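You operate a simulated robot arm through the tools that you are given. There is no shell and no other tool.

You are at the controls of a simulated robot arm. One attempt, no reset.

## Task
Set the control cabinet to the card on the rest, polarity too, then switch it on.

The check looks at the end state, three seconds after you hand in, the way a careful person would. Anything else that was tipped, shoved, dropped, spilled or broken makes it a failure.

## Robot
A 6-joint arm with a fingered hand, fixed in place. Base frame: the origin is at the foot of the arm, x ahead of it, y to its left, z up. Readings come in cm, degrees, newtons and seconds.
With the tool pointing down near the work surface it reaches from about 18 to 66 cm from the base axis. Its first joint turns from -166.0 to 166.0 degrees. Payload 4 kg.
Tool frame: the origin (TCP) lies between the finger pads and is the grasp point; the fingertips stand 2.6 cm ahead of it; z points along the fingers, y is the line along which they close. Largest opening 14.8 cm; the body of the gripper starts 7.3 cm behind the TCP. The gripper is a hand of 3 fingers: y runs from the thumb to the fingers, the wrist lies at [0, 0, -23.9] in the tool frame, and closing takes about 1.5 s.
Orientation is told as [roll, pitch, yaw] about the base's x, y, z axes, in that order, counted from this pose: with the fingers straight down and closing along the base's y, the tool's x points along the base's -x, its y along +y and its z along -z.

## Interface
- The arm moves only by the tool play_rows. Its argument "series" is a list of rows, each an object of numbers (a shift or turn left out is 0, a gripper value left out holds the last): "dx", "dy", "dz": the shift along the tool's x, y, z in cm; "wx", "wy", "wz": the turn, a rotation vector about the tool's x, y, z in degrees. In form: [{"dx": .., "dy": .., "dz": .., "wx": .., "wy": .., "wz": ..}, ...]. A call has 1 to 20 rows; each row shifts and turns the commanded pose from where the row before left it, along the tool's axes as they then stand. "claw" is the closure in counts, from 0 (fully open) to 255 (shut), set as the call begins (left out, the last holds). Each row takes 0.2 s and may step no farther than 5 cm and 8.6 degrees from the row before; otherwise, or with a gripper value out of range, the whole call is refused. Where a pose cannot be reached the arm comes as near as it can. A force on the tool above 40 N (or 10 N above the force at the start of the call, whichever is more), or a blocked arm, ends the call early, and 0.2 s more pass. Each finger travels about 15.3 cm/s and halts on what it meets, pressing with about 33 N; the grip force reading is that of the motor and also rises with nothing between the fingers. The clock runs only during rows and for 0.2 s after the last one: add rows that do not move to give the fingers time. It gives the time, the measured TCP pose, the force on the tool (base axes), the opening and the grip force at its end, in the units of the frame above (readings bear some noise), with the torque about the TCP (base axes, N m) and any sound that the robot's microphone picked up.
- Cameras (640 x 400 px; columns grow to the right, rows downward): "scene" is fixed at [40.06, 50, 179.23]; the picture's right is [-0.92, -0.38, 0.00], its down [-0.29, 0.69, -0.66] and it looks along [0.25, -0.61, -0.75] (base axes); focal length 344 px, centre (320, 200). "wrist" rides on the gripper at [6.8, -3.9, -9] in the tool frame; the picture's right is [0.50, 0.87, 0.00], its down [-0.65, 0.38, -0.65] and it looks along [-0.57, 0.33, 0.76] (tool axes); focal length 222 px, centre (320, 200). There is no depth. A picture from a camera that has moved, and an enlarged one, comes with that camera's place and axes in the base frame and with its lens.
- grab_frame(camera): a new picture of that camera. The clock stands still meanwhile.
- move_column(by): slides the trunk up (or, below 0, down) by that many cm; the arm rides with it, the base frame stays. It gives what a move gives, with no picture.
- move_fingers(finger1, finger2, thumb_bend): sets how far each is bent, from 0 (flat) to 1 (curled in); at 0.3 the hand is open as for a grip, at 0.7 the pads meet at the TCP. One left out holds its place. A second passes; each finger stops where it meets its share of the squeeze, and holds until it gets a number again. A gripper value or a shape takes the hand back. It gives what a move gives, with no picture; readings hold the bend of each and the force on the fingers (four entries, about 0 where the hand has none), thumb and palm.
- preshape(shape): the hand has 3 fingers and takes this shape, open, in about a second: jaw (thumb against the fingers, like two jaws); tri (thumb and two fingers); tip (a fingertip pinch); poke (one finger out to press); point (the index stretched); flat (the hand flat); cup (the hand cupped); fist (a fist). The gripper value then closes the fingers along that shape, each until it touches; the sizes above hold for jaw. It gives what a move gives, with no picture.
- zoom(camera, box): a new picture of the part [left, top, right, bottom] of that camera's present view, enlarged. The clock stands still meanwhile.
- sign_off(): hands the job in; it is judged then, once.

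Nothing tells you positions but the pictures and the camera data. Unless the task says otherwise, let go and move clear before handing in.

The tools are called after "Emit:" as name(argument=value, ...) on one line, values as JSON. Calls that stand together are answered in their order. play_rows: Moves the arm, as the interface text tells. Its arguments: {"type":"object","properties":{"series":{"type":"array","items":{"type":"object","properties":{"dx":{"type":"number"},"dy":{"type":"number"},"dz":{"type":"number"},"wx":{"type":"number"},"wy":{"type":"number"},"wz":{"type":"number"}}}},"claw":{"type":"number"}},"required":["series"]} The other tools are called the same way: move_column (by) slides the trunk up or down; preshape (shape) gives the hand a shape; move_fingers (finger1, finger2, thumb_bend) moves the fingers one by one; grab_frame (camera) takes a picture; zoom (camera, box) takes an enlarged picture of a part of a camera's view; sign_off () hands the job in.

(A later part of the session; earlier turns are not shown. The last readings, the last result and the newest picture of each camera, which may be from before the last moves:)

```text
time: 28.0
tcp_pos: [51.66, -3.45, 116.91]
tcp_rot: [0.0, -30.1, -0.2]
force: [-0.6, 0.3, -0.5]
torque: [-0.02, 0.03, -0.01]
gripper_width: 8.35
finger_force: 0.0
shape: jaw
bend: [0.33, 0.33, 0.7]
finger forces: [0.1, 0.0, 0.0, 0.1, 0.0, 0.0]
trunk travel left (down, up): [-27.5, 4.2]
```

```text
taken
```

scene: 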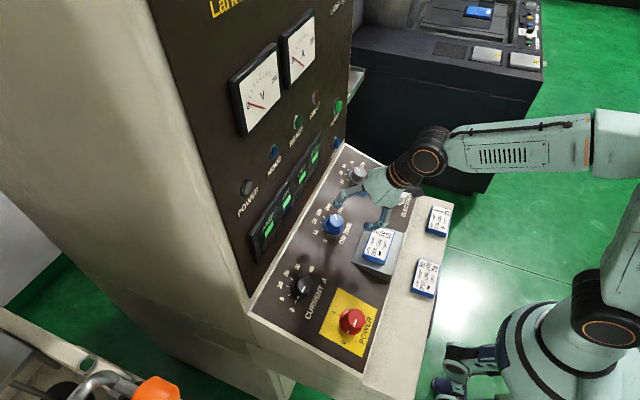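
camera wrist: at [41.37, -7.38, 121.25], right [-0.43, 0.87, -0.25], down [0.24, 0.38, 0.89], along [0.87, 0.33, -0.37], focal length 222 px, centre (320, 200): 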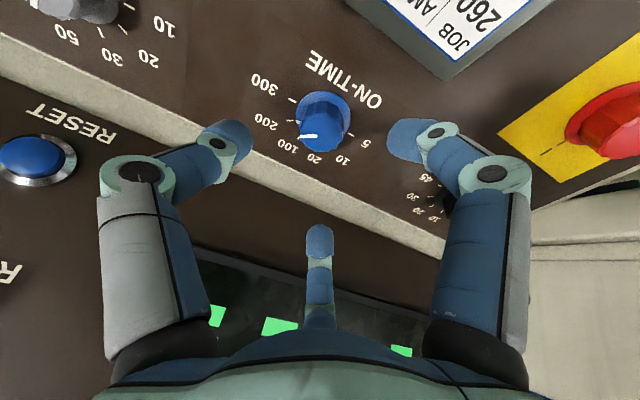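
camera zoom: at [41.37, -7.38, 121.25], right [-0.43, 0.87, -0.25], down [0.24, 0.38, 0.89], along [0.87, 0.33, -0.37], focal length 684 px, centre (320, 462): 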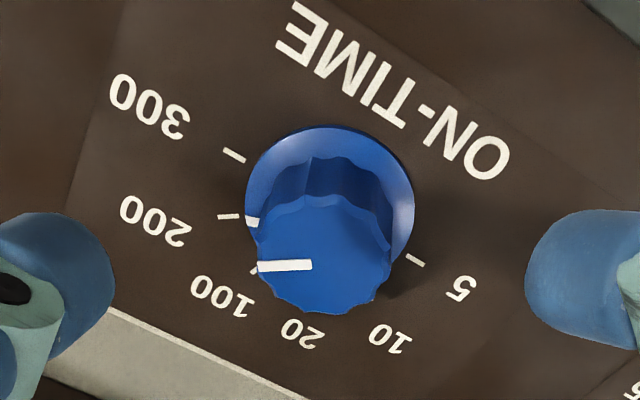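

ON-TIME reads 200 and must go to 10, which is three detents counter-clockwise. I'll centre (dx −0.15, dy +0.3), pre-rotate +54° and descend.

Emit:
play_rows(series=[{"dx": -0.15, "dy": 0.3}, {"wz": 7.7}, {"wz": 7.7}, {"wz": 7.7}, {"wz": 7.7}, {"wz": 7.7}, {"wz": 7.7}, {"wz": 7.8}, {"dz": 2}, {"dz": 2}, {"dz": 2}, {"dz": 1.4}, {"dz": 1.4}, {}])

Emit:
grab_frame(camera="wrist")

Emit:
zoom(camera="scene", box=[280, 160, 420, 290])

```text
time: 31.0
tcp_pos: [56.31, -2.88, 109.17]
tcp_rot: [25.1, -17.1, -58.0]
force: [0.0, 0.9, -0.3]
torque: [0.02, 0.0, 0.0]
gripper_width: 8.37
finger_force: 0.0
shape: jaw
bend: [0.33, 0.33, 0.7]
finger forces: [0.0, 0.1, 0.1, 0.1, 0.0, 0.1]
trunk travel left (down, up): [-27.5, 4.2]
```

```text
taken
camera wrist: at [45.65, 0.3, 113.46], right [0.35, 0.91, 0.2], down [0.27, -0.31, 0.91], along [0.9, -0.27, -0.36], focal length 222 px, centre (320, 200)
```

wrist: 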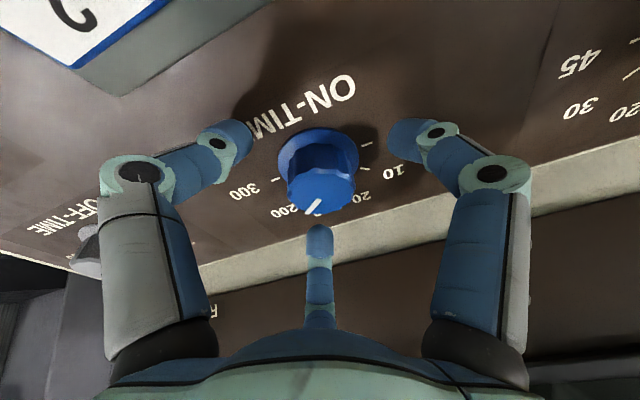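

```text
3.08 times, centred on (350, 225) of scene
camera zoom: at [40.06, 50.0, 179.23], right [-0.92, -0.38, 0.0], down [-0.29, 0.69, -0.66], along [0.25, -0.61, -0.75], focal length 1058 px, centre (228, 123)
```

zoom: 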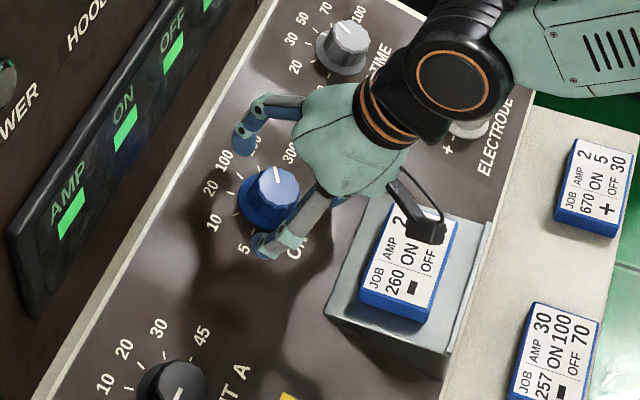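

Centred again, and the camera block is well above the card. I'll grip and turn −108°.

Emit:
play_rows(series=[{}, {}, {}, {}, {}, {}, {}, {"wz": -7.7}, {"wz": -7.7}, {"wz": -7.7}, {"wz": -7.7}, {"wz": -7.7}, {"wz": -7.7}, {"wz": -7.7}, {}], claw=255)

Emit:
zoom(camera="wrist", box=[220, 60, 420, 240])

Emit:
zoom(camera="scene", box=[280, 160, 420, 290])

```text
time: 34.2
tcp_pos: [56.28, -2.97, 109.26]
tcp_rot: [0.0, -30.0, -0.1]
force: [4.5, -5.1, -11.8]
torque: [0.2, 0.28, 0.03]
gripper_width: 3.11
finger_force: 33.3
shape: jaw
bend: [0.77, 0.76, 0.7]
finger forces: [31.2, 29.8, 0.1, 0.0, 30.6, 0.0]
trunk travel left (down, up): [-27.5, 4.2]
```

```text
2.22 times, centred on (320, 150) of wrist
camera zoom: at [45.97, -6.92, 113.61], right [-0.43, 0.87, -0.25], down [0.24, 0.38, 0.89], along [0.87, 0.33, -0.37], focal length 494 px, centre (320, 311)
```

zoom: 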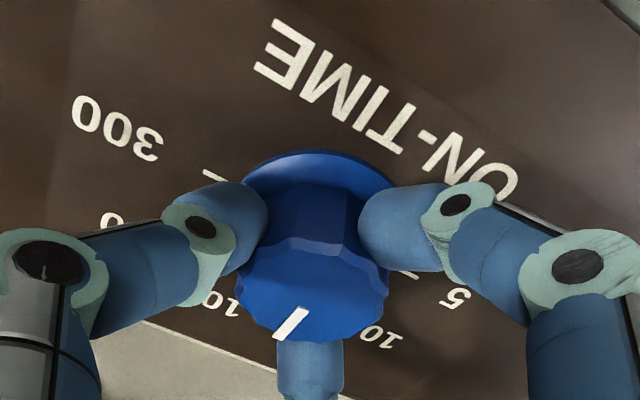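

```text
3.08 times, centred on (350, 225) of scene
camera zoom: at [40.06, 50.0, 179.23], right [-0.92, -0.38, 0.0], down [-0.29, 0.69, -0.66], along [0.25, -0.61, -0.75], focal length 1058 px, centre (228, 123)
```

zoom: 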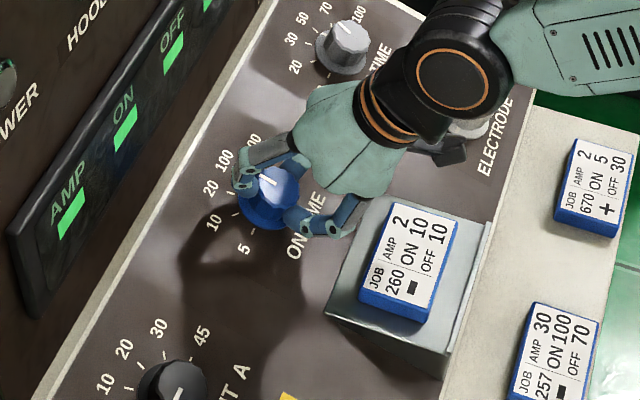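

It turns cleanly. Continuing the remaining 54°.

Emit:
play_rows(series=[{"wz": -7.7}, {"wz": -7.7}, {"wz": -7.7}, {"wz": -7.7}, {"wz": -7.7}, {"wz": -7.7}, {"wz": -7.7}, {}])

Emit:
zoom(camera="wrist", box=[220, 60, 420, 240])

Emit:
zoom(camera="scene", box=[300, 195, 370, 250])

```text
time: 36.0
tcp_pos: [56.29, -3.15, 109.1]
tcp_rot: [-25.0, -17.1, 57.6]
force: [8.9, -11.5, -11.9]
torque: [0.3, 0.55, -0.02]
gripper_width: 3.04
finger_force: 33.2
shape: jaw
bend: [0.77, 0.78, 0.7]
finger forces: [34.0, 30.2, 0.1, 0.0, 35.1, 0.1]
trunk travel left (down, up): [-27.5, 4.2]
```

```text
2.22 times, centred on (320, 150) of wrist
camera zoom: at [51.18, -10.87, 116.55], right [-0.86, 0.11, -0.5], down [-0.26, 0.75, 0.61], along [0.44, 0.65, -0.62], focal length 494 px, centre (320, 311)
```

zoom: 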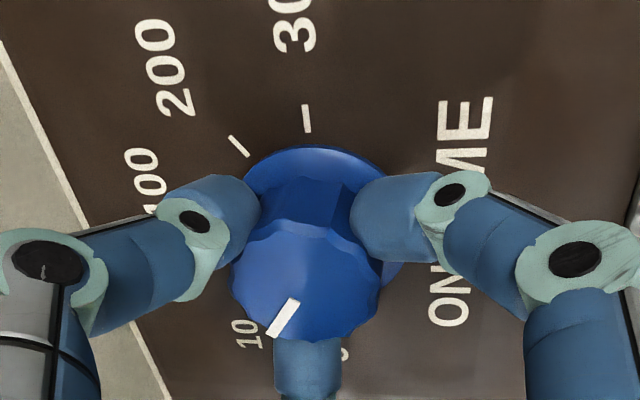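

```text
7.27 times, centred on (335, 222) of scene
camera zoom: at [40.06, 50.0, 179.23], right [-0.92, -0.38, 0.0], down [-0.29, 0.69, -0.66], along [0.25, -0.61, -0.75], focal length 2499 px, centre (211, 36)
```

zoom: 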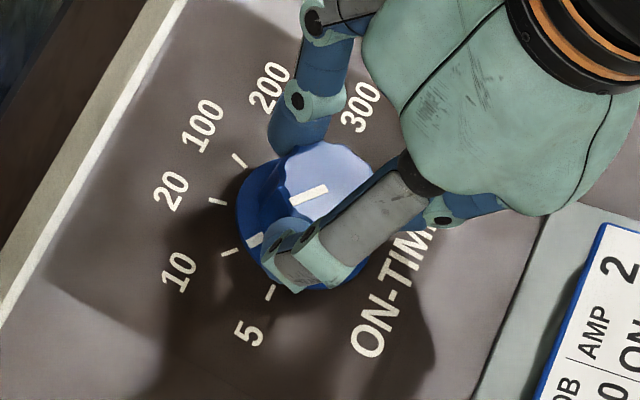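

The skirt mark lines up with 10. Releasing, backing off and verifying.

Emit:
play_rows(series=[{}, {}, {}, {}, {}, {"dz": -2}, {"dz": -2.5}, {"dz": -2.5}, {"dz": -2}, {"wz": 7.7}, {"wz": 7.7}, {"wz": 7.7}, {"wz": 7.7}, {"wz": 7.7}, {"wz": 7.7}, {"wz": 7.7}, {}], claw=110)

Emit:
zoom(camera="wrist", box=[220, 40, 420, 220])

Emit:
zoom(camera="scene", box=[300, 195, 370, 250])

```text
time: 39.6
tcp_pos: [51.6, -2.91, 116.95]
tcp_rot: [0.1, -30.0, -0.3]
force: [-0.6, -0.8, -0.1]
torque: [0.02, -0.03, -0.01]
gripper_width: 8.35
finger_force: 0.1
shape: jaw
bend: [0.33, 0.33, 0.7]
finger forces: [0.1, 0.1, 0.0, 0.0, 0.0, 0.0]
trunk travel left (down, up): [-27.5, 4.2]
```

```text
2.22 times, centred on (320, 130) of wrist
camera zoom: at [41.34, -6.74, 121.47], right [-0.43, 0.87, -0.25], down [0.24, 0.38, 0.89], along [0.87, 0.32, -0.37], focal length 494 px, centre (320, 356)
```

zoom: 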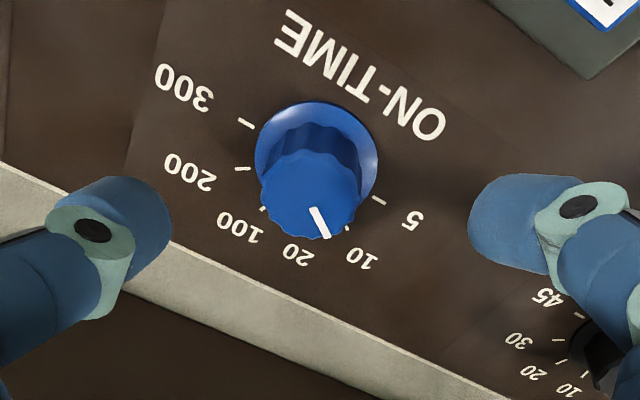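

```text
7.27 times, centred on (335, 222) of scene
camera zoom: at [40.06, 50.0, 179.23], right [-0.92, -0.38, 0.0], down [-0.29, 0.69, -0.66], along [0.25, -0.61, -0.75], focal length 2499 px, centre (211, 36)
```

zoom: 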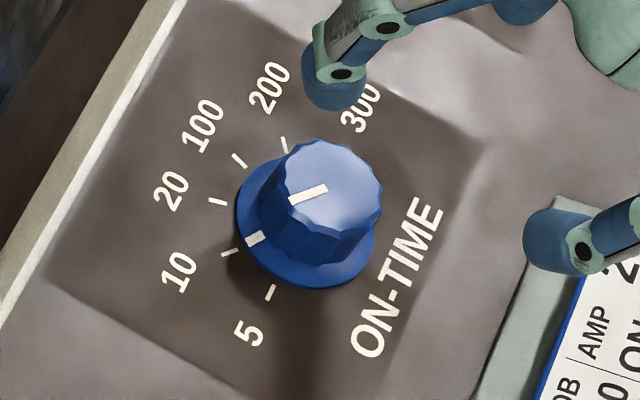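

ON-TIME is at 10. Next is OFF-TIME, roughly 19.5 cm further along −y.

Emit:
play_rows(series=[{"dy": -3.9}, {"dy": -3.9}, {"dy": -3.9}, {"dy": -3.9}, {"dy": -3.9}, {}, {}])

Emit:
grab_frame(camera="wrist")

Emit:
zoom(camera="wrist", box=[250, 50, 390, 180])

Emit:
grab_frame(camera="scene")

```text
time: 41.2
tcp_pos: [51.74, -22.65, 117.11]
tcp_rot: [0.1, -30.1, -0.2]
force: [0.1, -0.5, 0.2]
torque: [0.0, 0.01, -0.02]
gripper_width: 8.38
finger_force: 0.0
shape: jaw
bend: [0.33, 0.33, 0.7]
finger forces: [0.0, 0.0, 0.0, 0.1, 0.0, 0.0]
trunk travel left (down, up): [-27.5, 4.2]
```

```text
taken
camera wrist: at [41.37, -26.51, 121.58], right [-0.43, 0.87, -0.25], down [0.24, 0.38, 0.89], along [0.87, 0.32, -0.37], focal length 222 px, centre (320, 200)
```

wrist: 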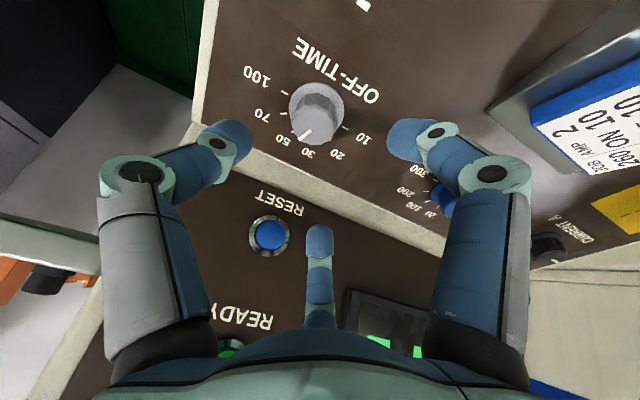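

```text
3.08 times, centred on (320, 115) of wrist
camera zoom: at [41.37, -26.51, 121.58], right [-0.43, 0.87, -0.25], down [0.24, 0.38, 0.89], along [0.87, 0.32, -0.37], focal length 684 px, centre (320, 462)
```

zoom: 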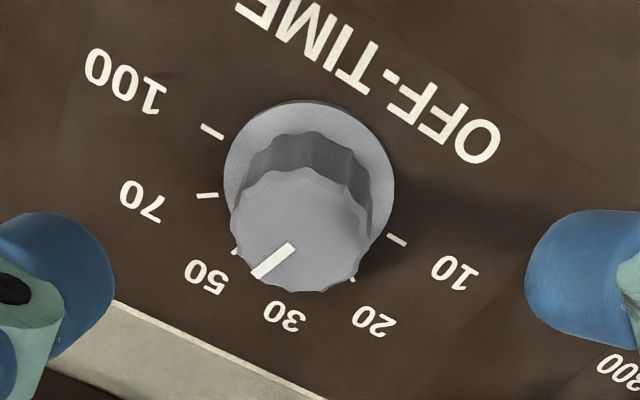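

```text
taken
```

scene: 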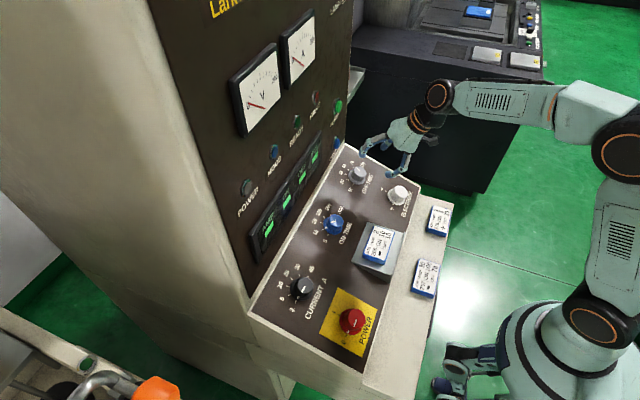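

OFF-TIME is at 50 and must go three detents down to 10. I'll centre (dx +0.1, dy −0.5), pre-rotate +54°, descend and grip.

Emit:
play_rows(series=[{"dx": 0.1, "dy": -0.5}, {"wz": 7.7}, {"wz": 7.7}, {"wz": 7.7}, {"wz": 7.7}, {"wz": 7.7}, {"wz": 7.7}, {"wz": 7.8}, {"dz": 2}, {"dz": 2}, {"dz": 2}, {"dz": 1.5}, {"dz": 1.4}, {}])

Emit:
grab_frame(camera="wrist")

Emit:
zoom(camera="scene", box=[320, 80, 460, 210])

```text
time: 44.2
tcp_pos: [55.92, -22.91, 109.4]
tcp_rot: [25.1, -17.1, -58.0]
force: [0.4, -0.2, -0.3]
torque: [-0.02, 0.03, -0.01]
gripper_width: 8.37
finger_force: 0.0
shape: jaw
bend: [0.33, 0.33, 0.7]
finger forces: [0.1, 0.0, 0.1, 0.1, 0.0, 0.0]
trunk travel left (down, up): [-27.5, 4.2]
```

```text
taken
camera wrist: at [45.42, -19.81, 113.66], right [0.36, 0.91, 0.2], down [0.27, -0.31, 0.91], along [0.9, -0.27, -0.36], focal length 222 px, centre (320, 200)
```

wrist: 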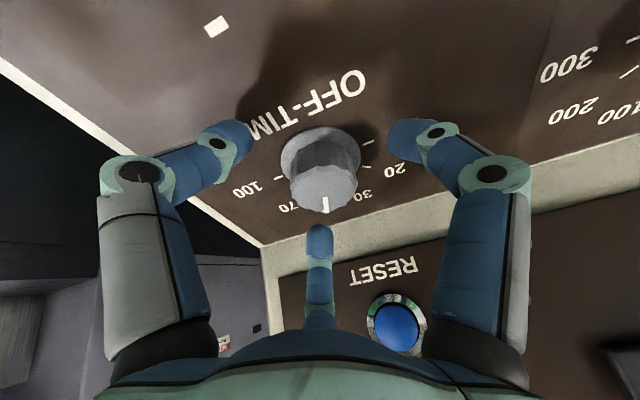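

```text
3.08 times, centred on (390, 145) of scene
camera zoom: at [40.06, 50.0, 179.23], right [-0.92, -0.38, 0.0], down [-0.29, 0.69, -0.66], along [0.25, -0.61, -0.75], focal length 1058 px, centre (105, 369)
```

zoom: 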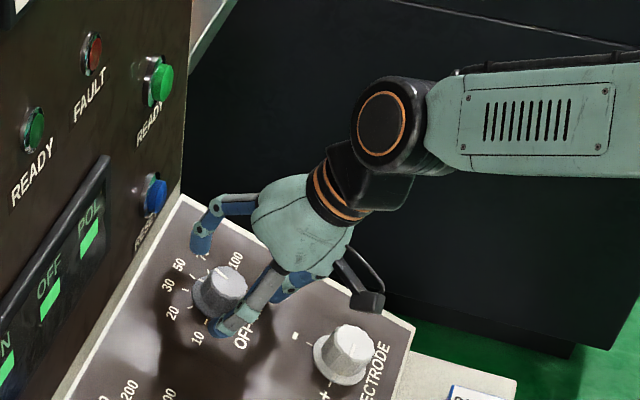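

Centred. Gripping and turning −108°.

Emit:
play_rows(series=[{}, {}, {}, {}, {}, {}, {"wz": -7.7}, {"wz": -7.7}, {"wz": -7.7}, {"wz": -7.7}, {"wz": -7.7}, {"wz": -7.7}, {"wz": -7.7}, {"wz": -7.7}, {"wz": -7.7}, {"wz": -7.7}, {"wz": -7.7}, {"wz": -7.7}, {"wz": -7.7}, {"wz": -7.7}], claw=255)

Emit:
zoom(camera="wrist", box=[220, 60, 420, 240])

Emit:
zoom(camera="scene", box=[320, 130, 410, 210])

```text
time: 48.3
tcp_pos: [58.09, -20.09, 110.83]
tcp_rot: [-22.5, -18.5, 50.3]
force: [0.1, -0.9, 1.2]
torque: [-0.02, 0.04, 0.02]
gripper_width: 1.83
finger_force: 33.1
shape: jaw
bend: [0.79, 0.84, 0.75]
finger forces: [0.0, 0.1, 0.1, 0.1, 0.1, 0.0]
out of reach, approached as far as the arm can: row 18, 19, 20
trunk travel left (down, up): [-27.5, 4.2]
stopped in row 20: the force on the tool passed its limit at 54 N (the readings are from after the stop); the commanded pose is now the measured one
```

```text
2.22 times, centred on (320, 150) of wrist
camera zoom: at [52.24, -27.53, 118.08], right [-0.85, 0.23, -0.47], down [-0.16, 0.75, 0.64], along [0.5, 0.62, -0.6], focal length 494 px, centre (320, 311)
```

zoom: 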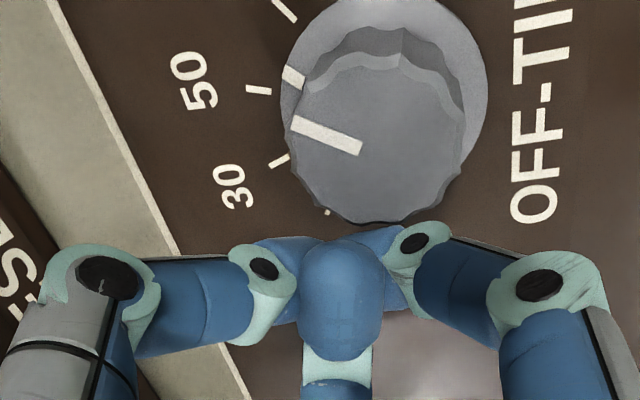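

```text
5.00 times, centred on (365, 170) of scene
camera zoom: at [40.06, 50.0, 179.23], right [-0.92, -0.38, 0.0], down [-0.29, 0.69, -0.66], along [0.25, -0.61, -0.75], focal length 1718 px, centre (95, 350)
```

zoom: 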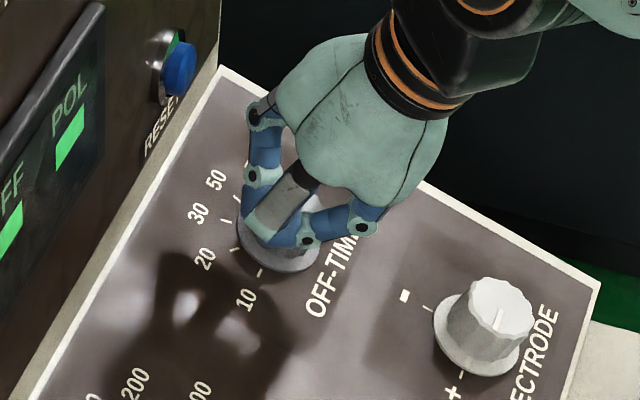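

The arm ran out of reach near the end of that turn and the fingers slipped off; the knob is still at 50 and nothing else was touched. I'll retreat straight back first.

Emit:
play_rows(series=[{"dz": -1}, {"dz": -2}, {"dz": -3}, {"dz": -3}, {}])

Emit:
grab_frame(camera="scene")

Emit:
zoom(camera="scene", box=[320, 80, 460, 210])

```text
time: 49.5
tcp_pos: [53.85, -20.28, 118.24]
tcp_rot: [-22.0, -18.2, 50.2]
force: [0.0, -0.4, 0.4]
torque: [0.02, 0.0, 0.01]
gripper_width: 1.84
finger_force: 33.0
shape: jaw
bend: [0.78, 0.84, 0.75]
finger forces: [0.0, 0.1, 0.0, 0.0, 0.0, 0.0]
trunk travel left (down, up): [-27.5, 4.2]
```

```text
taken
```

scene: 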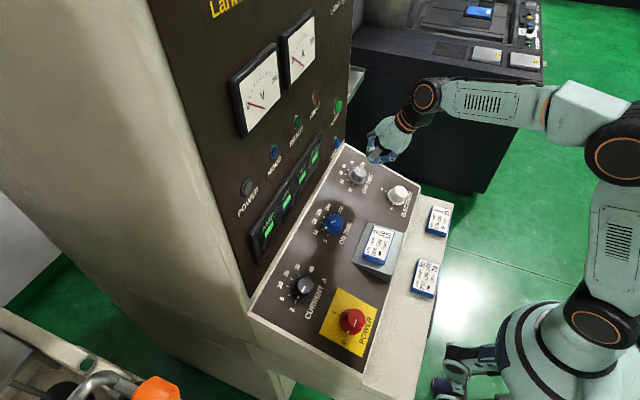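

```text
3.08 times, centred on (390, 145) of scene
camera zoom: at [40.06, 50.0, 179.23], right [-0.92, -0.38, 0.0], down [-0.29, 0.69, -0.66], along [0.25, -0.61, -0.75], focal length 1058 px, centre (105, 369)
```

zoom: 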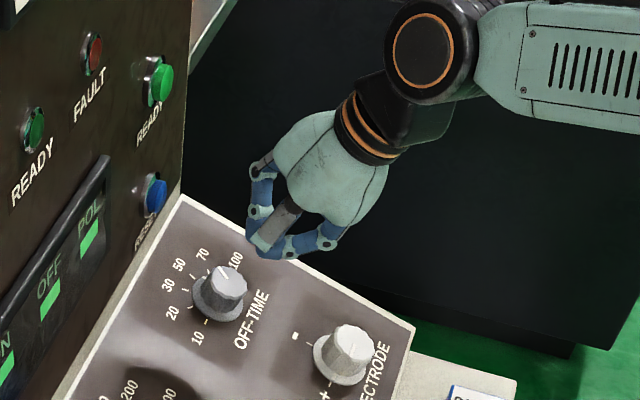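

The knob is still at 50 and everything is in place. I'll reopen the hand, rotate back to neutral and re-square the orientation.

Emit:
play_rows(series=[{}, {}, {}, {}, {"wz": 7.6}, {"wz": 7.6}, {"wz": 7.6}, {"wz": 7.6}, {"wz": 7.6}, {"wz": 7.6}, {}, {}], claw=110)

```text
time: 52.1
tcp_pos: [53.83, -20.08, 118.48]
tcp_rot: [-1.7, -28.4, 1.4]
force: [-0.3, 1.0, 0.0]
torque: [0.0, 0.01, 0.0]
gripper_width: 8.39
finger_force: 0.1
shape: jaw
bend: [0.33, 0.33, 0.7]
finger forces: [0.0, 0.0, 0.0, 0.1, 0.0, 0.1]
trunk travel left (down, up): [-27.5, 4.2]
```

Emit:
play_rows(series=[{"wx": -1.0, "wy": -1.6, "wz": 1.21}, {"dx": 1.3, "dy": -1.45}, {"dx": 1.3, "dy": -1.45}, {}, {}])

Emit:
grab_frame(camera="wrist")

Emit:
zoom(camera="wrist", box=[250, 50, 390, 180])

```text
time: 53.3
tcp_pos: [51.57, -22.85, 117.21]
tcp_rot: [-0.1, -30.0, 0.1]
force: [-0.1, -0.5, -0.2]
torque: [-0.01, 0.02, -0.04]
gripper_width: 8.36
finger_force: 0.1
shape: jaw
bend: [0.33, 0.33, 0.7]
finger forces: [0.0, 0.0, 0.0, 0.0, 0.0, 0.0]
trunk travel left (down, up): [-27.5, 4.2]
```

```text
taken
camera wrist: at [41.34, -26.83, 121.62], right [-0.43, 0.87, -0.25], down [0.24, 0.38, 0.89], along [0.87, 0.33, -0.37], focal length 222 px, centre (320, 200)
```

wrist: 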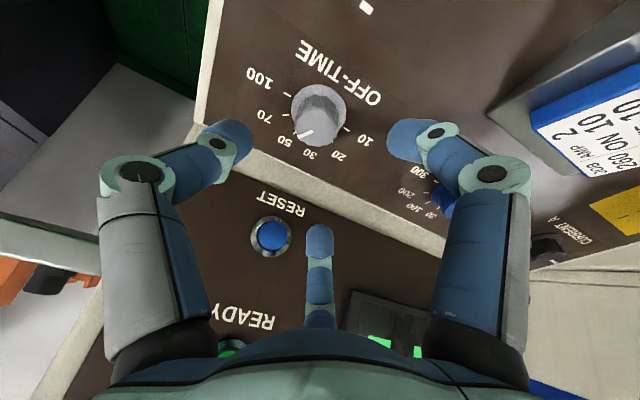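

```text
3.08 times, centred on (320, 115) of wrist
camera zoom: at [41.34, -26.83, 121.62], right [-0.43, 0.87, -0.25], down [0.24, 0.38, 0.89], along [0.87, 0.33, -0.37], focal length 684 px, centre (320, 462)
```

zoom: 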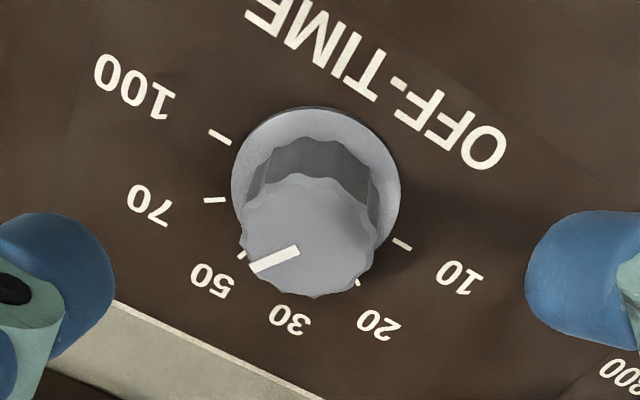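

The OFF-TIME pointer was nudged to about 39°, between 50 and 70. I'll recentre (dy −0.2), start from +45° and turn in smaller strokes that stay within reach.

Emit:
play_rows(series=[{"dy": -0.2}, {"wz": 7.5}, {"wz": 7.5}, {"wz": 7.5}, {"wz": 7.5}, {"wz": 7.5}, {"wz": 7.5}, {"dz": 2}, {"dz": 2}, {"dz": 2}, {"dz": 1.6}, {"dz": 1.5}, {}])

Emit:
play_rows(series=[{}, {}, {}, {}, {}, {}, {}, {}], claw=255)

Emit:
grab_frame(camera="wrist")

Emit:
zoom(camera="scene", box=[320, 80, 460, 210])

```text
time: 56.1
tcp_pos: [56.14, -23.17, 109.32]
tcp_rot: [22.2, -20.8, -49.0]
force: [-0.4, 0.0, -0.1]
torque: [0.02, 0.01, -0.01]
gripper_width: 8.36
finger_force: 0.0
shape: jaw
bend: [0.33, 0.33, 0.7]
finger forces: [0.0, 0.1, 0.0, 0.0, 0.1, 0.1]
trunk travel left (down, up): [-27.5, 4.2]
```

```text
time: 57.9
tcp_pos: [56.22, -23.36, 109.37]
tcp_rot: [22.0, -20.7, -49.0]
force: [0.0, -0.8, -6.1]
torque: [-0.03, 0.17, 0.0]
gripper_width: 3.11
finger_force: 32.6
shape: jaw
bend: [0.76, 0.76, 0.7]
finger forces: [28.5, 29.4, 0.0, 0.0, 30.6, 0.0]
trunk travel left (down, up): [-27.5, 4.2]
```

```text
taken
camera wrist: at [45.19, -21.25, 113.34], right [0.22, 0.97, 0.13], down [0.31, -0.2, 0.93], along [0.93, -0.17, -0.34], focal length 222 px, centre (320, 200)
```

wrist: 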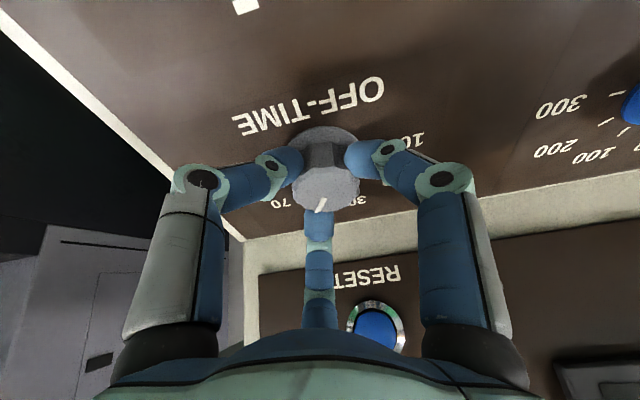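

```text
3.08 times, centred on (390, 145) of scene
camera zoom: at [40.06, 50.0, 179.23], right [-0.92, -0.38, 0.0], down [-0.29, 0.69, -0.66], along [0.25, -0.61, -0.75], focal length 1058 px, centre (105, 369)
```

zoom: 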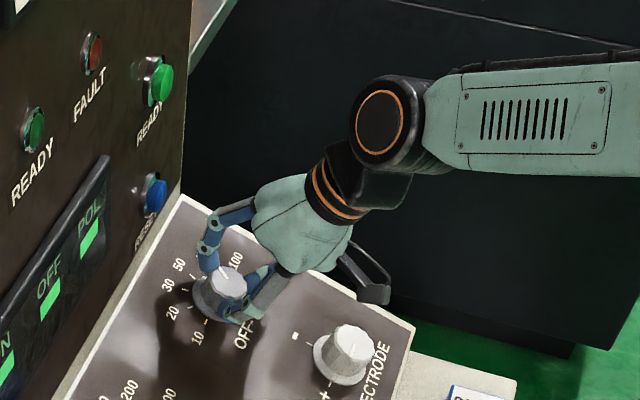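

Good grip with about 30 N on each finger. Turning −65°, which keeps the hand clear of the reach limit.

Emit:
play_rows(series=[{"wz": -7.5}, {"wz": -7.5}, {"wz": -7.5}, {"wz": -7.5}, {"wz": -7.5}, {"wz": -7.5}, {"wz": -7.5}, {"wz": -7.5}, {"wz": -5}, {}])

Emit:
zoom(camera="wrist", box=[220, 60, 420, 240])

Emit:
zoom(camera="scene", box=[320, 130, 410, 210])

```text
time: 60.1
tcp_pos: [56.31, -23.36, 109.26]
tcp_rot: [-11.2, -28.0, 22.9]
force: [3.8, -10.5, -5.1]
torque: [0.14, 0.17, -0.1]
gripper_width: 2.97
finger_force: 33.2
shape: jaw
bend: [0.77, 0.76, 0.7]
finger forces: [29.0, 30.4, 0.0, 0.0, 34.4, 0.0]
trunk travel left (down, up): [-27.5, 4.2]
```

```text
2.22 times, centred on (320, 150) of wrist
camera zoom: at [47.51, -29.35, 114.6], right [-0.67, 0.64, -0.38], down [0.09, 0.58, 0.81], along [0.74, 0.5, -0.45], focal length 494 px, centre (320, 311)
```

zoom: 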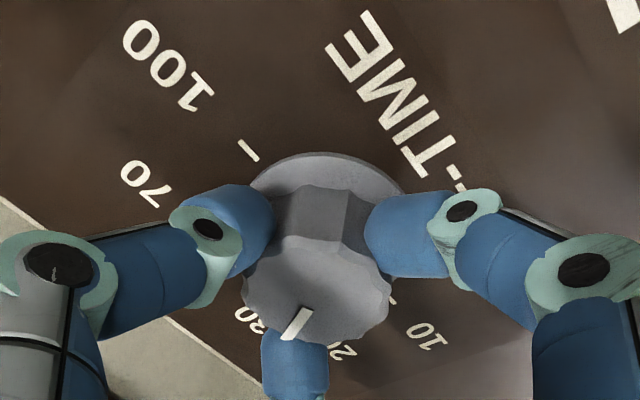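

```text
5.00 times, centred on (365, 170) of scene
camera zoom: at [40.06, 50.0, 179.23], right [-0.92, -0.38, 0.0], down [-0.29, 0.69, -0.66], along [0.25, -0.61, -0.75], focal length 1718 px, centre (95, 350)
```

zoom: 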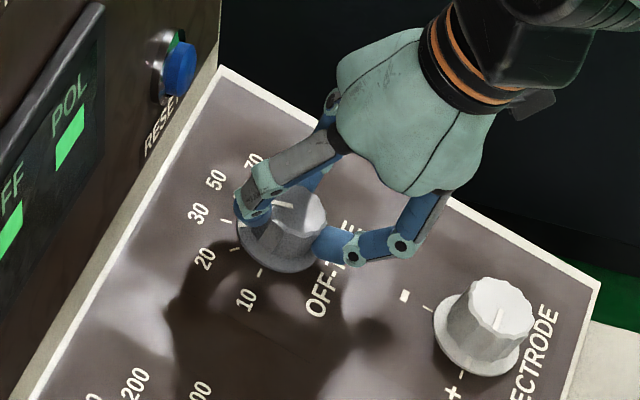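

It followed to about 30. I'll release, rotate back and regrip for the remaining turn.

Emit:
play_rows(series=[{}, {}, {}, {}, {}, {"wz": 7.5}, {"wz": 7.5}, {"wz": 7.5}, {"wz": 7.5}, {"wz": 7.5}, {"wz": 7.5}, {"wz": 7.5}, {"wz": 7.5}, {"wz": 5}, {}], claw=110)

Emit:
zoom(camera="wrist", box=[220, 60, 420, 240])

Emit:
zoom(camera="scene", box=[320, 130, 410, 210])

```text
time: 63.3
tcp_pos: [56.2, -23.13, 109.19]
tcp_rot: [22.2, -20.7, -49.1]
force: [0.0, -0.6, -0.7]
torque: [0.0, 0.0, 0.02]
gripper_width: 8.4
finger_force: 0.0
shape: jaw
bend: [0.33, 0.33, 0.7]
finger forces: [0.0, 0.0, 0.0, 0.0, 0.0, 0.0]
trunk travel left (down, up): [-27.5, 4.2]
```

```text
2.22 times, centred on (320, 150) of wrist
camera zoom: at [45.27, -21.11, 113.32], right [0.22, 0.97, 0.13], down [0.31, -0.2, 0.93], along [0.93, -0.17, -0.34], focal length 494 px, centre (320, 311)
```

zoom: 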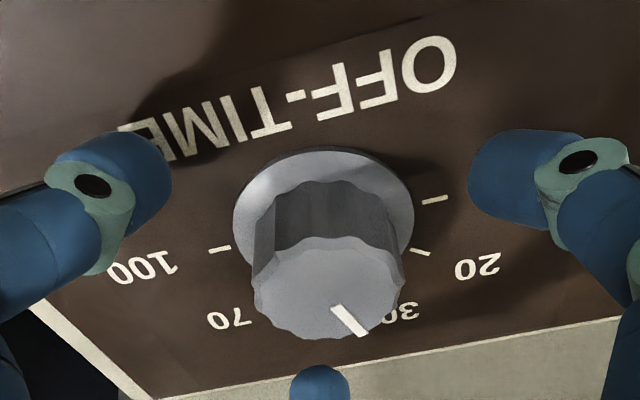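

```text
5.00 times, centred on (365, 170) of scene
camera zoom: at [40.06, 50.0, 179.23], right [-0.92, -0.38, 0.0], down [-0.29, 0.69, -0.66], along [0.25, -0.61, -0.75], focal length 1718 px, centre (95, 350)
```

zoom: 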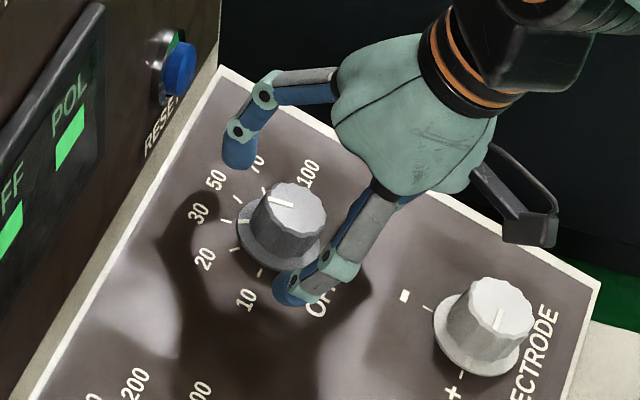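

It is at 30. Two more detents (72°) to 10.

Emit:
play_rows(series=[{}, {}, {}, {}, {}, {}, {}, {"wz": -8}, {"wz": -8}, {"wz": -8}, {"wz": -8}, {"wz": -8}, {"wz": -8}, {"wz": -8}, {"wz": -8}, {"wz": -8}, {}], claw=255)

Emit:
zoom(camera="wrist", box=[220, 60, 420, 240])

Emit:
zoom(camera="scene", box=[320, 130, 410, 210])

```text
time: 66.9
tcp_pos: [56.35, -23.37, 109.3]
tcp_rot: [-14.7, -26.3, 30.7]
force: [5.4, -4.4, -4.9]
torque: [0.38, 0.25, 0.14]
gripper_width: 3.09
finger_force: 32.9
shape: jaw
bend: [0.77, 0.76, 0.7]
finger forces: [30.3, 30.9, 0.0, 0.0, 30.4, 0.0]
trunk travel left (down, up): [-27.5, 4.2]
```

```text
2.22 times, centred on (320, 150) of wrist
camera zoom: at [48.23, -29.86, 114.94], right [-0.73, 0.54, -0.42], down [0.03, 0.64, 0.77], along [0.68, 0.55, -0.48], focal length 494 px, centre (320, 311)
```

zoom: 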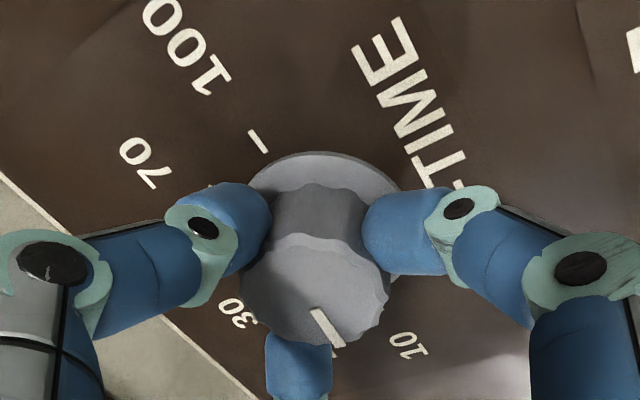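

```text
5.00 times, centred on (365, 170) of scene
camera zoom: at [40.06, 50.0, 179.23], right [-0.92, -0.38, 0.0], down [-0.29, 0.69, -0.66], along [0.25, -0.61, -0.75], focal length 1718 px, centre (95, 350)
```

zoom: 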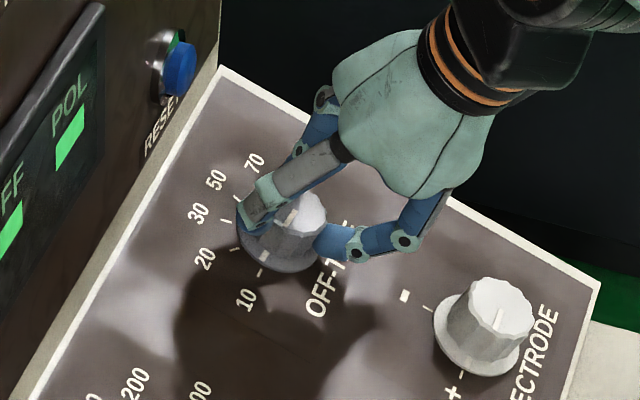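

The skirt mark is at 10. Releasing and backing away to verify.

Emit:
play_rows(series=[{}, {}, {}, {}, {}, {"dz": -2}, {"dz": -2.5}, {"dz": -2.5}, {"dz": -2}, {"wz": 6.75}, {"wz": 6.75}, {"wz": 6.75}, {"wz": 6.75}, {}], claw=110)

Emit:
grab_frame(camera="wrist")

Emit:
zoom(camera="wrist", box=[250, 50, 390, 180])

Emit:
zoom(camera="scene", box=[320, 130, 420, 220])

```text
time: 69.9
tcp_pos: [51.71, -23.0, 117.14]
tcp_rot: [0.0, -30.0, -0.1]
force: [-0.7, 1.2, 0.6]
torque: [0.02, 0.0, -0.02]
gripper_width: 8.34
finger_force: 0.1
shape: jaw
bend: [0.33, 0.33, 0.7]
finger forces: [0.0, 0.0, 0.0, 0.0, 0.0, 0.0]
trunk travel left (down, up): [-27.5, 4.2]
```

```text
taken
camera wrist: at [41.45, -26.96, 121.62], right [-0.43, 0.87, -0.25], down [0.24, 0.38, 0.89], along [0.87, 0.33, -0.37], focal length 222 px, centre (320, 200)
```

wrist: 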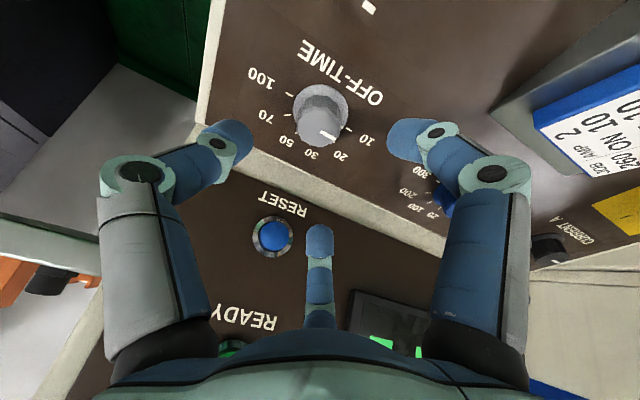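

```text
3.08 times, centred on (320, 115) of wrist
camera zoom: at [41.45, -26.96, 121.62], right [-0.43, 0.87, -0.25], down [0.24, 0.38, 0.89], along [0.87, 0.33, -0.37], focal length 684 px, centre (320, 462)
```

zoom: 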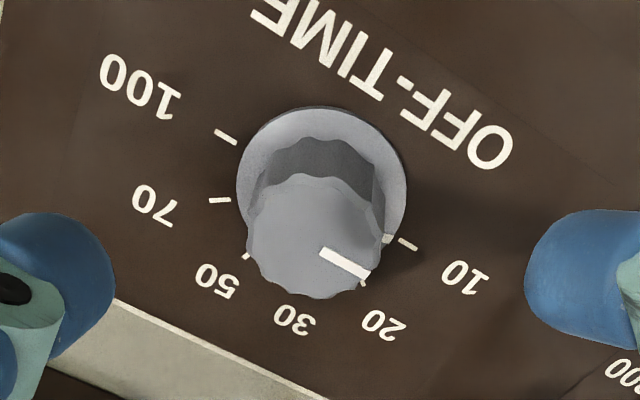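

```text
4.44 times, centred on (370, 175) of scene
camera zoom: at [40.06, 50.0, 179.23], right [-0.92, -0.38, 0.0], down [-0.29, 0.69, -0.66], along [0.25, -0.61, -0.75], focal length 1527 px, centre (98, 311)
```

zoom: 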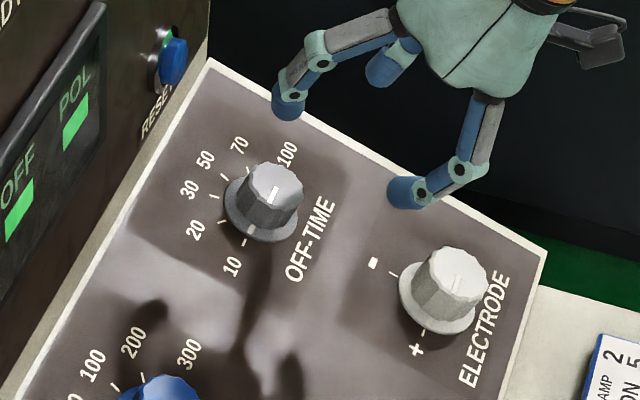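

OFF-TIME is at 10. Next is the ELECTRODE polarity knob: about 13.5 cm downslope (tool +x) and slightly to −y.

Emit:
play_rows(series=[{"dz": -2}, {"dx": 4.5, "dy": -0.4}, {"dx": 4.5, "dy": -0.4}, {"dx": 4.5, "dy": -0.4}, {}, {}])

Emit:
grab_frame(camera="wrist")

Emit:
zoom(camera="wrist", box=[250, 40, 390, 170])

Emit:
grab_frame(camera="scene")

```text
time: 71.3
tcp_pos: [38.93, -24.78, 112.13]
tcp_rot: [0.0, -30.0, 0.1]
force: [0.8, -0.2, 0.1]
torque: [-0.03, -0.01, 0.01]
gripper_width: 8.35
finger_force: 0.0
shape: jaw
bend: [0.33, 0.33, 0.7]
finger forces: [0.0, 0.0, 0.0, 0.0, 0.0, 0.1]
trunk travel left (down, up): [-27.5, 4.2]
```

```text
taken
camera wrist: at [28.76, -28.6, 116.62], right [-0.43, 0.87, -0.25], down [0.24, 0.38, 0.89], along [0.87, 0.33, -0.37], focal length 222 px, centre (320, 200)
```

wrist: 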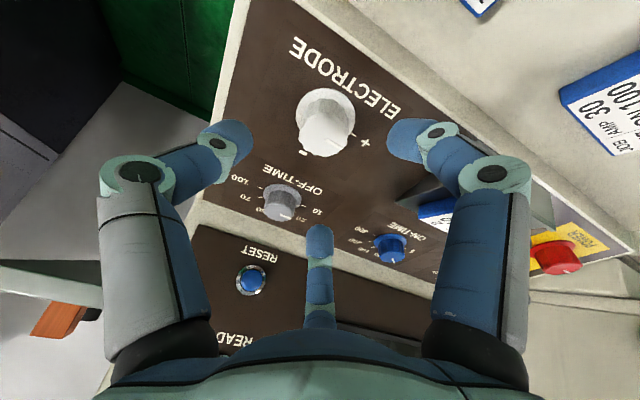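

```text
3.08 times, centred on (320, 105) of wrist
camera zoom: at [28.76, -28.6, 116.62], right [-0.43, 0.87, -0.25], down [0.24, 0.38, 0.89], along [0.87, 0.33, -0.37], focal length 684 px, centre (320, 492)
```

zoom: 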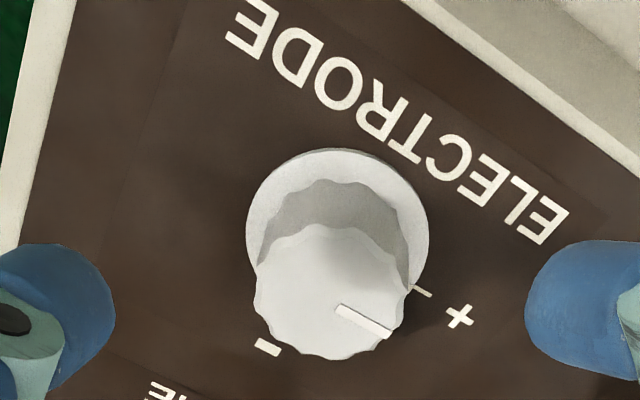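

```text
taken
```

scene: 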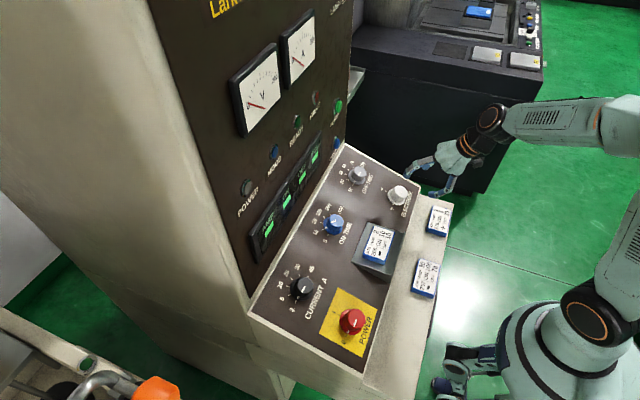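

The electrode knob points to + (left) and must turn 90° clockwise to −. I'll correct the offset (dx −0.75, dy +1.1), come closer and re-measure.

Emit:
play_rows(series=[{"dx": -0.75, "dy": 1.1}, {"dz": 2.5}, {"dz": 2.5}, {}, {}])

Emit:
grab_frame(camera="wrist")

Emit:
zoom(camera="wrist", box=[220, 60, 420, 220])

```text
time: 72.5
tcp_pos: [42.19, -23.28, 108.22]
tcp_rot: [-0.2, -30.0, 0.1]
force: [0.2, -0.3, 0.0]
torque: [-0.02, -0.03, 0.08]
gripper_width: 8.37
finger_force: 0.1
shape: jaw
bend: [0.33, 0.33, 0.7]
finger forces: [0.0, 0.1, 0.0, 0.0, 0.0, 0.0]
trunk travel left (down, up): [-27.5, 4.2]
```

```text
taken
camera wrist: at [31.94, -27.13, 112.65], right [-0.43, 0.87, -0.25], down [0.24, 0.38, 0.89], along [0.87, 0.33, -0.37], focal length 222 px, centre (320, 200)
```

wrist: 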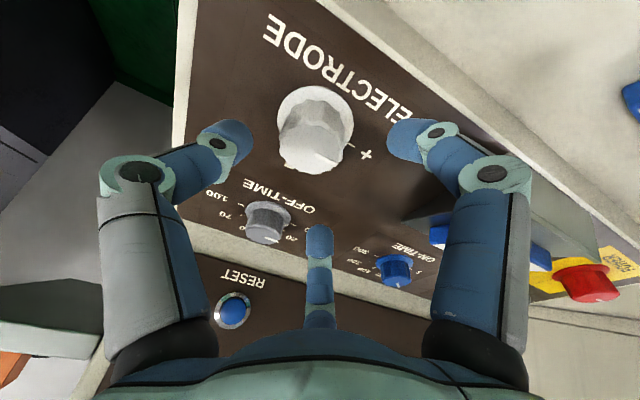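

```text
2.50 times, centred on (320, 140) of wrist
camera zoom: at [31.94, -27.13, 112.65], right [-0.43, 0.87, -0.25], down [0.24, 0.38, 0.89], along [0.87, 0.33, -0.37], focal length 555 px, centre (320, 350)
```

zoom: 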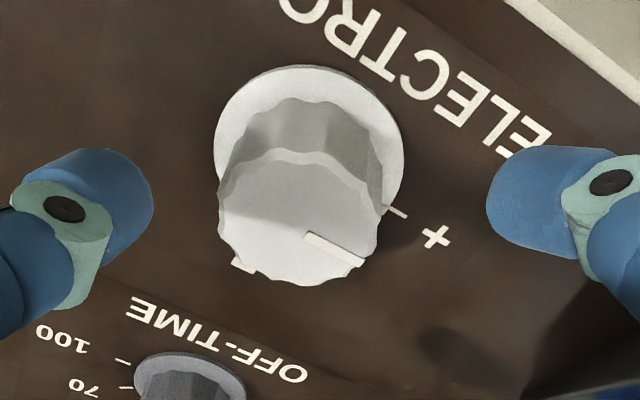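

The base is about 9.5 cm ahead, with the axis about 0.5 cm to tool −y. I'll recentre, pre-rotate −30° and descend around the knob.

Emit:
play_rows(series=[{"dy": -0.5}, {"wz": -7.5}, {"wz": -7.5}, {"wz": -7.5}, {"wz": -7.5}, {"dz": 1.5}, {"dz": 1.5}, {}, {}])

Emit:
grab_frame(camera="wrist")

Emit:
zoom(camera="scene", box=[340, 120, 480, 250])

```text
time: 74.5
tcp_pos: [48.01, -19.7, 109.86]
tcp_rot: [-16.0, -25.2, 33.3]
force: [-0.5, 0.0, 0.0]
torque: [-0.01, 0.0, 0.01]
gripper_width: 8.35
finger_force: 0.0
shape: jaw
bend: [0.33, 0.33, 0.7]
finger forces: [0.0, 0.0, 0.0, 0.0, 0.0, 0.1]
out of reach, approached as far as the arm can: row 3, 4, 5, 6, 7
trunk travel left (down, up): [-27.5, 4.2]
```

```text
taken
camera wrist: at [40.28, -26.45, 115.79], right [-0.75, 0.5, -0.43], down [0.01, 0.66, 0.75], along [0.66, 0.56, -0.5], focal length 222 px, centre (320, 200)
```

wrist: 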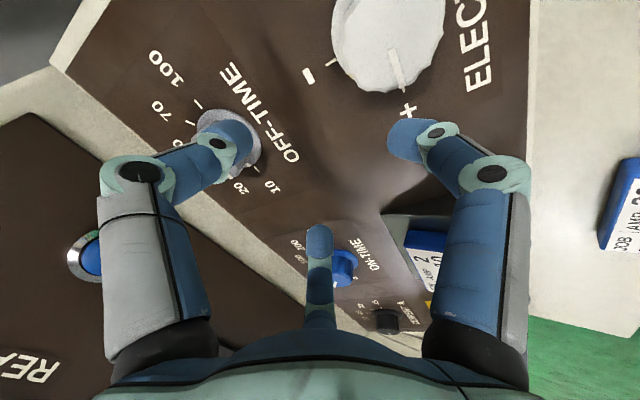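

```text
3.08 times, centred on (410, 185) of scene
camera zoom: at [40.06, 50.0, 179.23], right [-0.92, -0.38, 0.0], down [-0.29, 0.69, -0.66], along [0.25, -0.61, -0.75], focal length 1058 px, centre (43, 246)
```

zoom: 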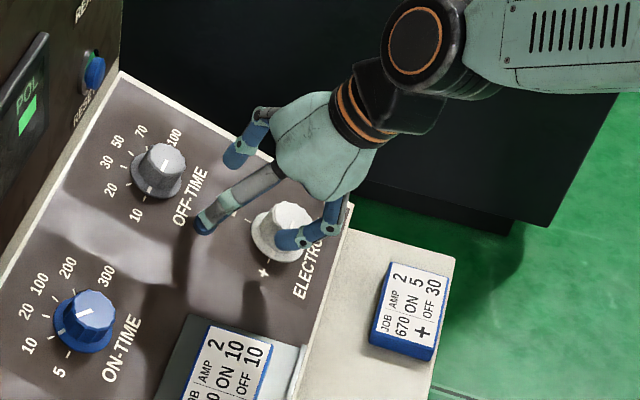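

The arm cannot reach negative rotation here and drifted off line, but nothing was touched. I'll lift away and return to the neutral orientation, then use positive rotations instead.

Emit:
play_rows(series=[{"dz": -3}, {"dz": -3}, {"dz": -2}, {"wz": 7.5}, {"wz": 7.5}, {"wz": 7.5}, {"wz": 7.5}, {}, {}])

Emit:
grab_frame(camera="scene")

Emit:
grab_frame(camera="wrist")

```text
time: 76.5
tcp_pos: [44.1, -19.77, 116.82]
tcp_rot: [0.0, -30.0, 0.1]
force: [0.1, 0.2, -0.1]
torque: [-0.02, 0.04, -0.04]
gripper_width: 8.36
finger_force: 0.0
shape: jaw
bend: [0.33, 0.33, 0.7]
finger forces: [0.1, 0.0, 0.0, 0.0, 0.0, 0.0]
trunk travel left (down, up): [-27.5, 4.2]
```

```text
taken
```

scene: 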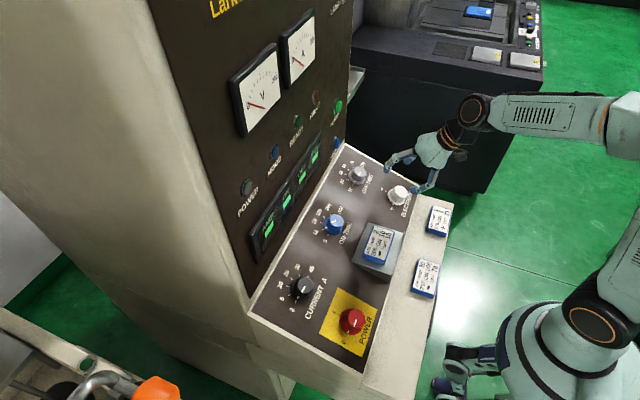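

```text
taken
camera wrist: at [33.81, -23.63, 121.26], right [-0.43, 0.87, -0.25], down [0.24, 0.38, 0.89], along [0.87, 0.33, -0.37], focal length 222 px, centre (320, 200)
```

wrist: 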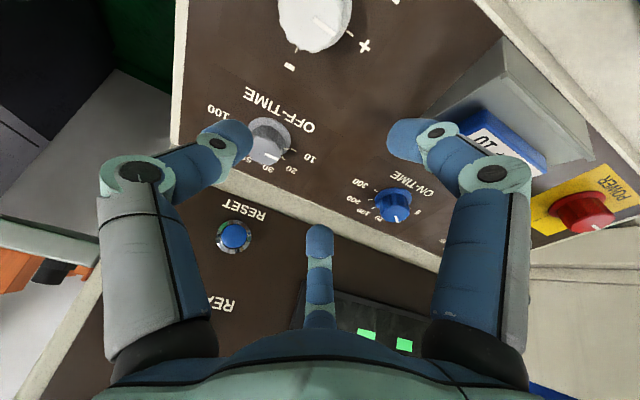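

The commanded pose re-anchored cleanly at neutral orientation. I'll return to the hover over the electrode knob and test positive rotation up high.

Emit:
play_rows(series=[{"dx": 3, "dy": -2}, {"dx": 2.95, "dy": -2}, {"dz": 1.5}, {"wz": 8}, {"wz": 8}, {"wz": 8}, {"wz": 8}, {"wz": 8}, {"wz": 8}, {"wz": 8}, {"wz": 8}, {"wz": 8}, {"wz": 8}, {"wz": 8}, {"wz": 8}, {}])

Emit:
grab_frame(camera="wrist")

Emit:
grab_frame(camera="scene")

```text
time: 79.9
tcp_pos: [39.6, -23.74, 112.54]
tcp_rot: [29.9, 3.0, -95.1]
force: [0.3, 0.4, -0.4]
torque: [0.01, 0.0, 0.0]
gripper_width: 8.36
finger_force: 0.0
shape: jaw
bend: [0.33, 0.33, 0.7]
finger forces: [0.1, 0.0, 0.1, 0.1, 0.0, 0.0]
trunk travel left (down, up): [-27.5, 4.2]
```

```text
taken
camera wrist: at [32.44, -16.64, 118.69], right [0.79, 0.41, 0.46], down [-0.06, -0.69, 0.72], along [0.61, -0.6, -0.52], focal length 222 px, centre (320, 200)
```

wrist: 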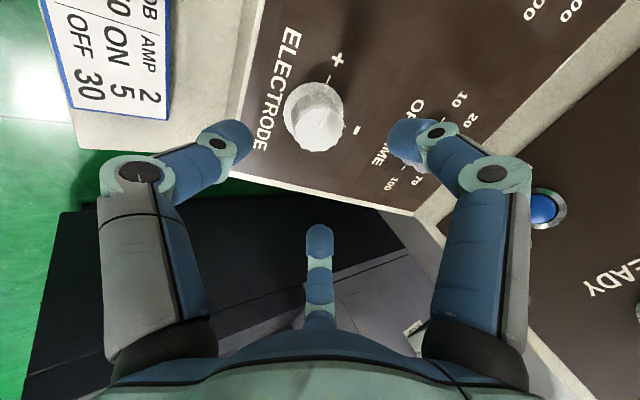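

```text
taken
```

scene: 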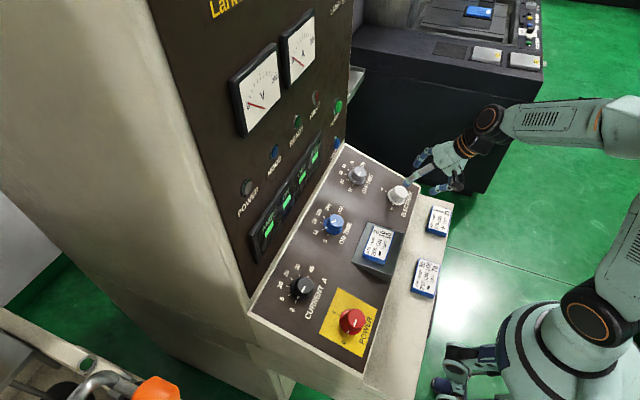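

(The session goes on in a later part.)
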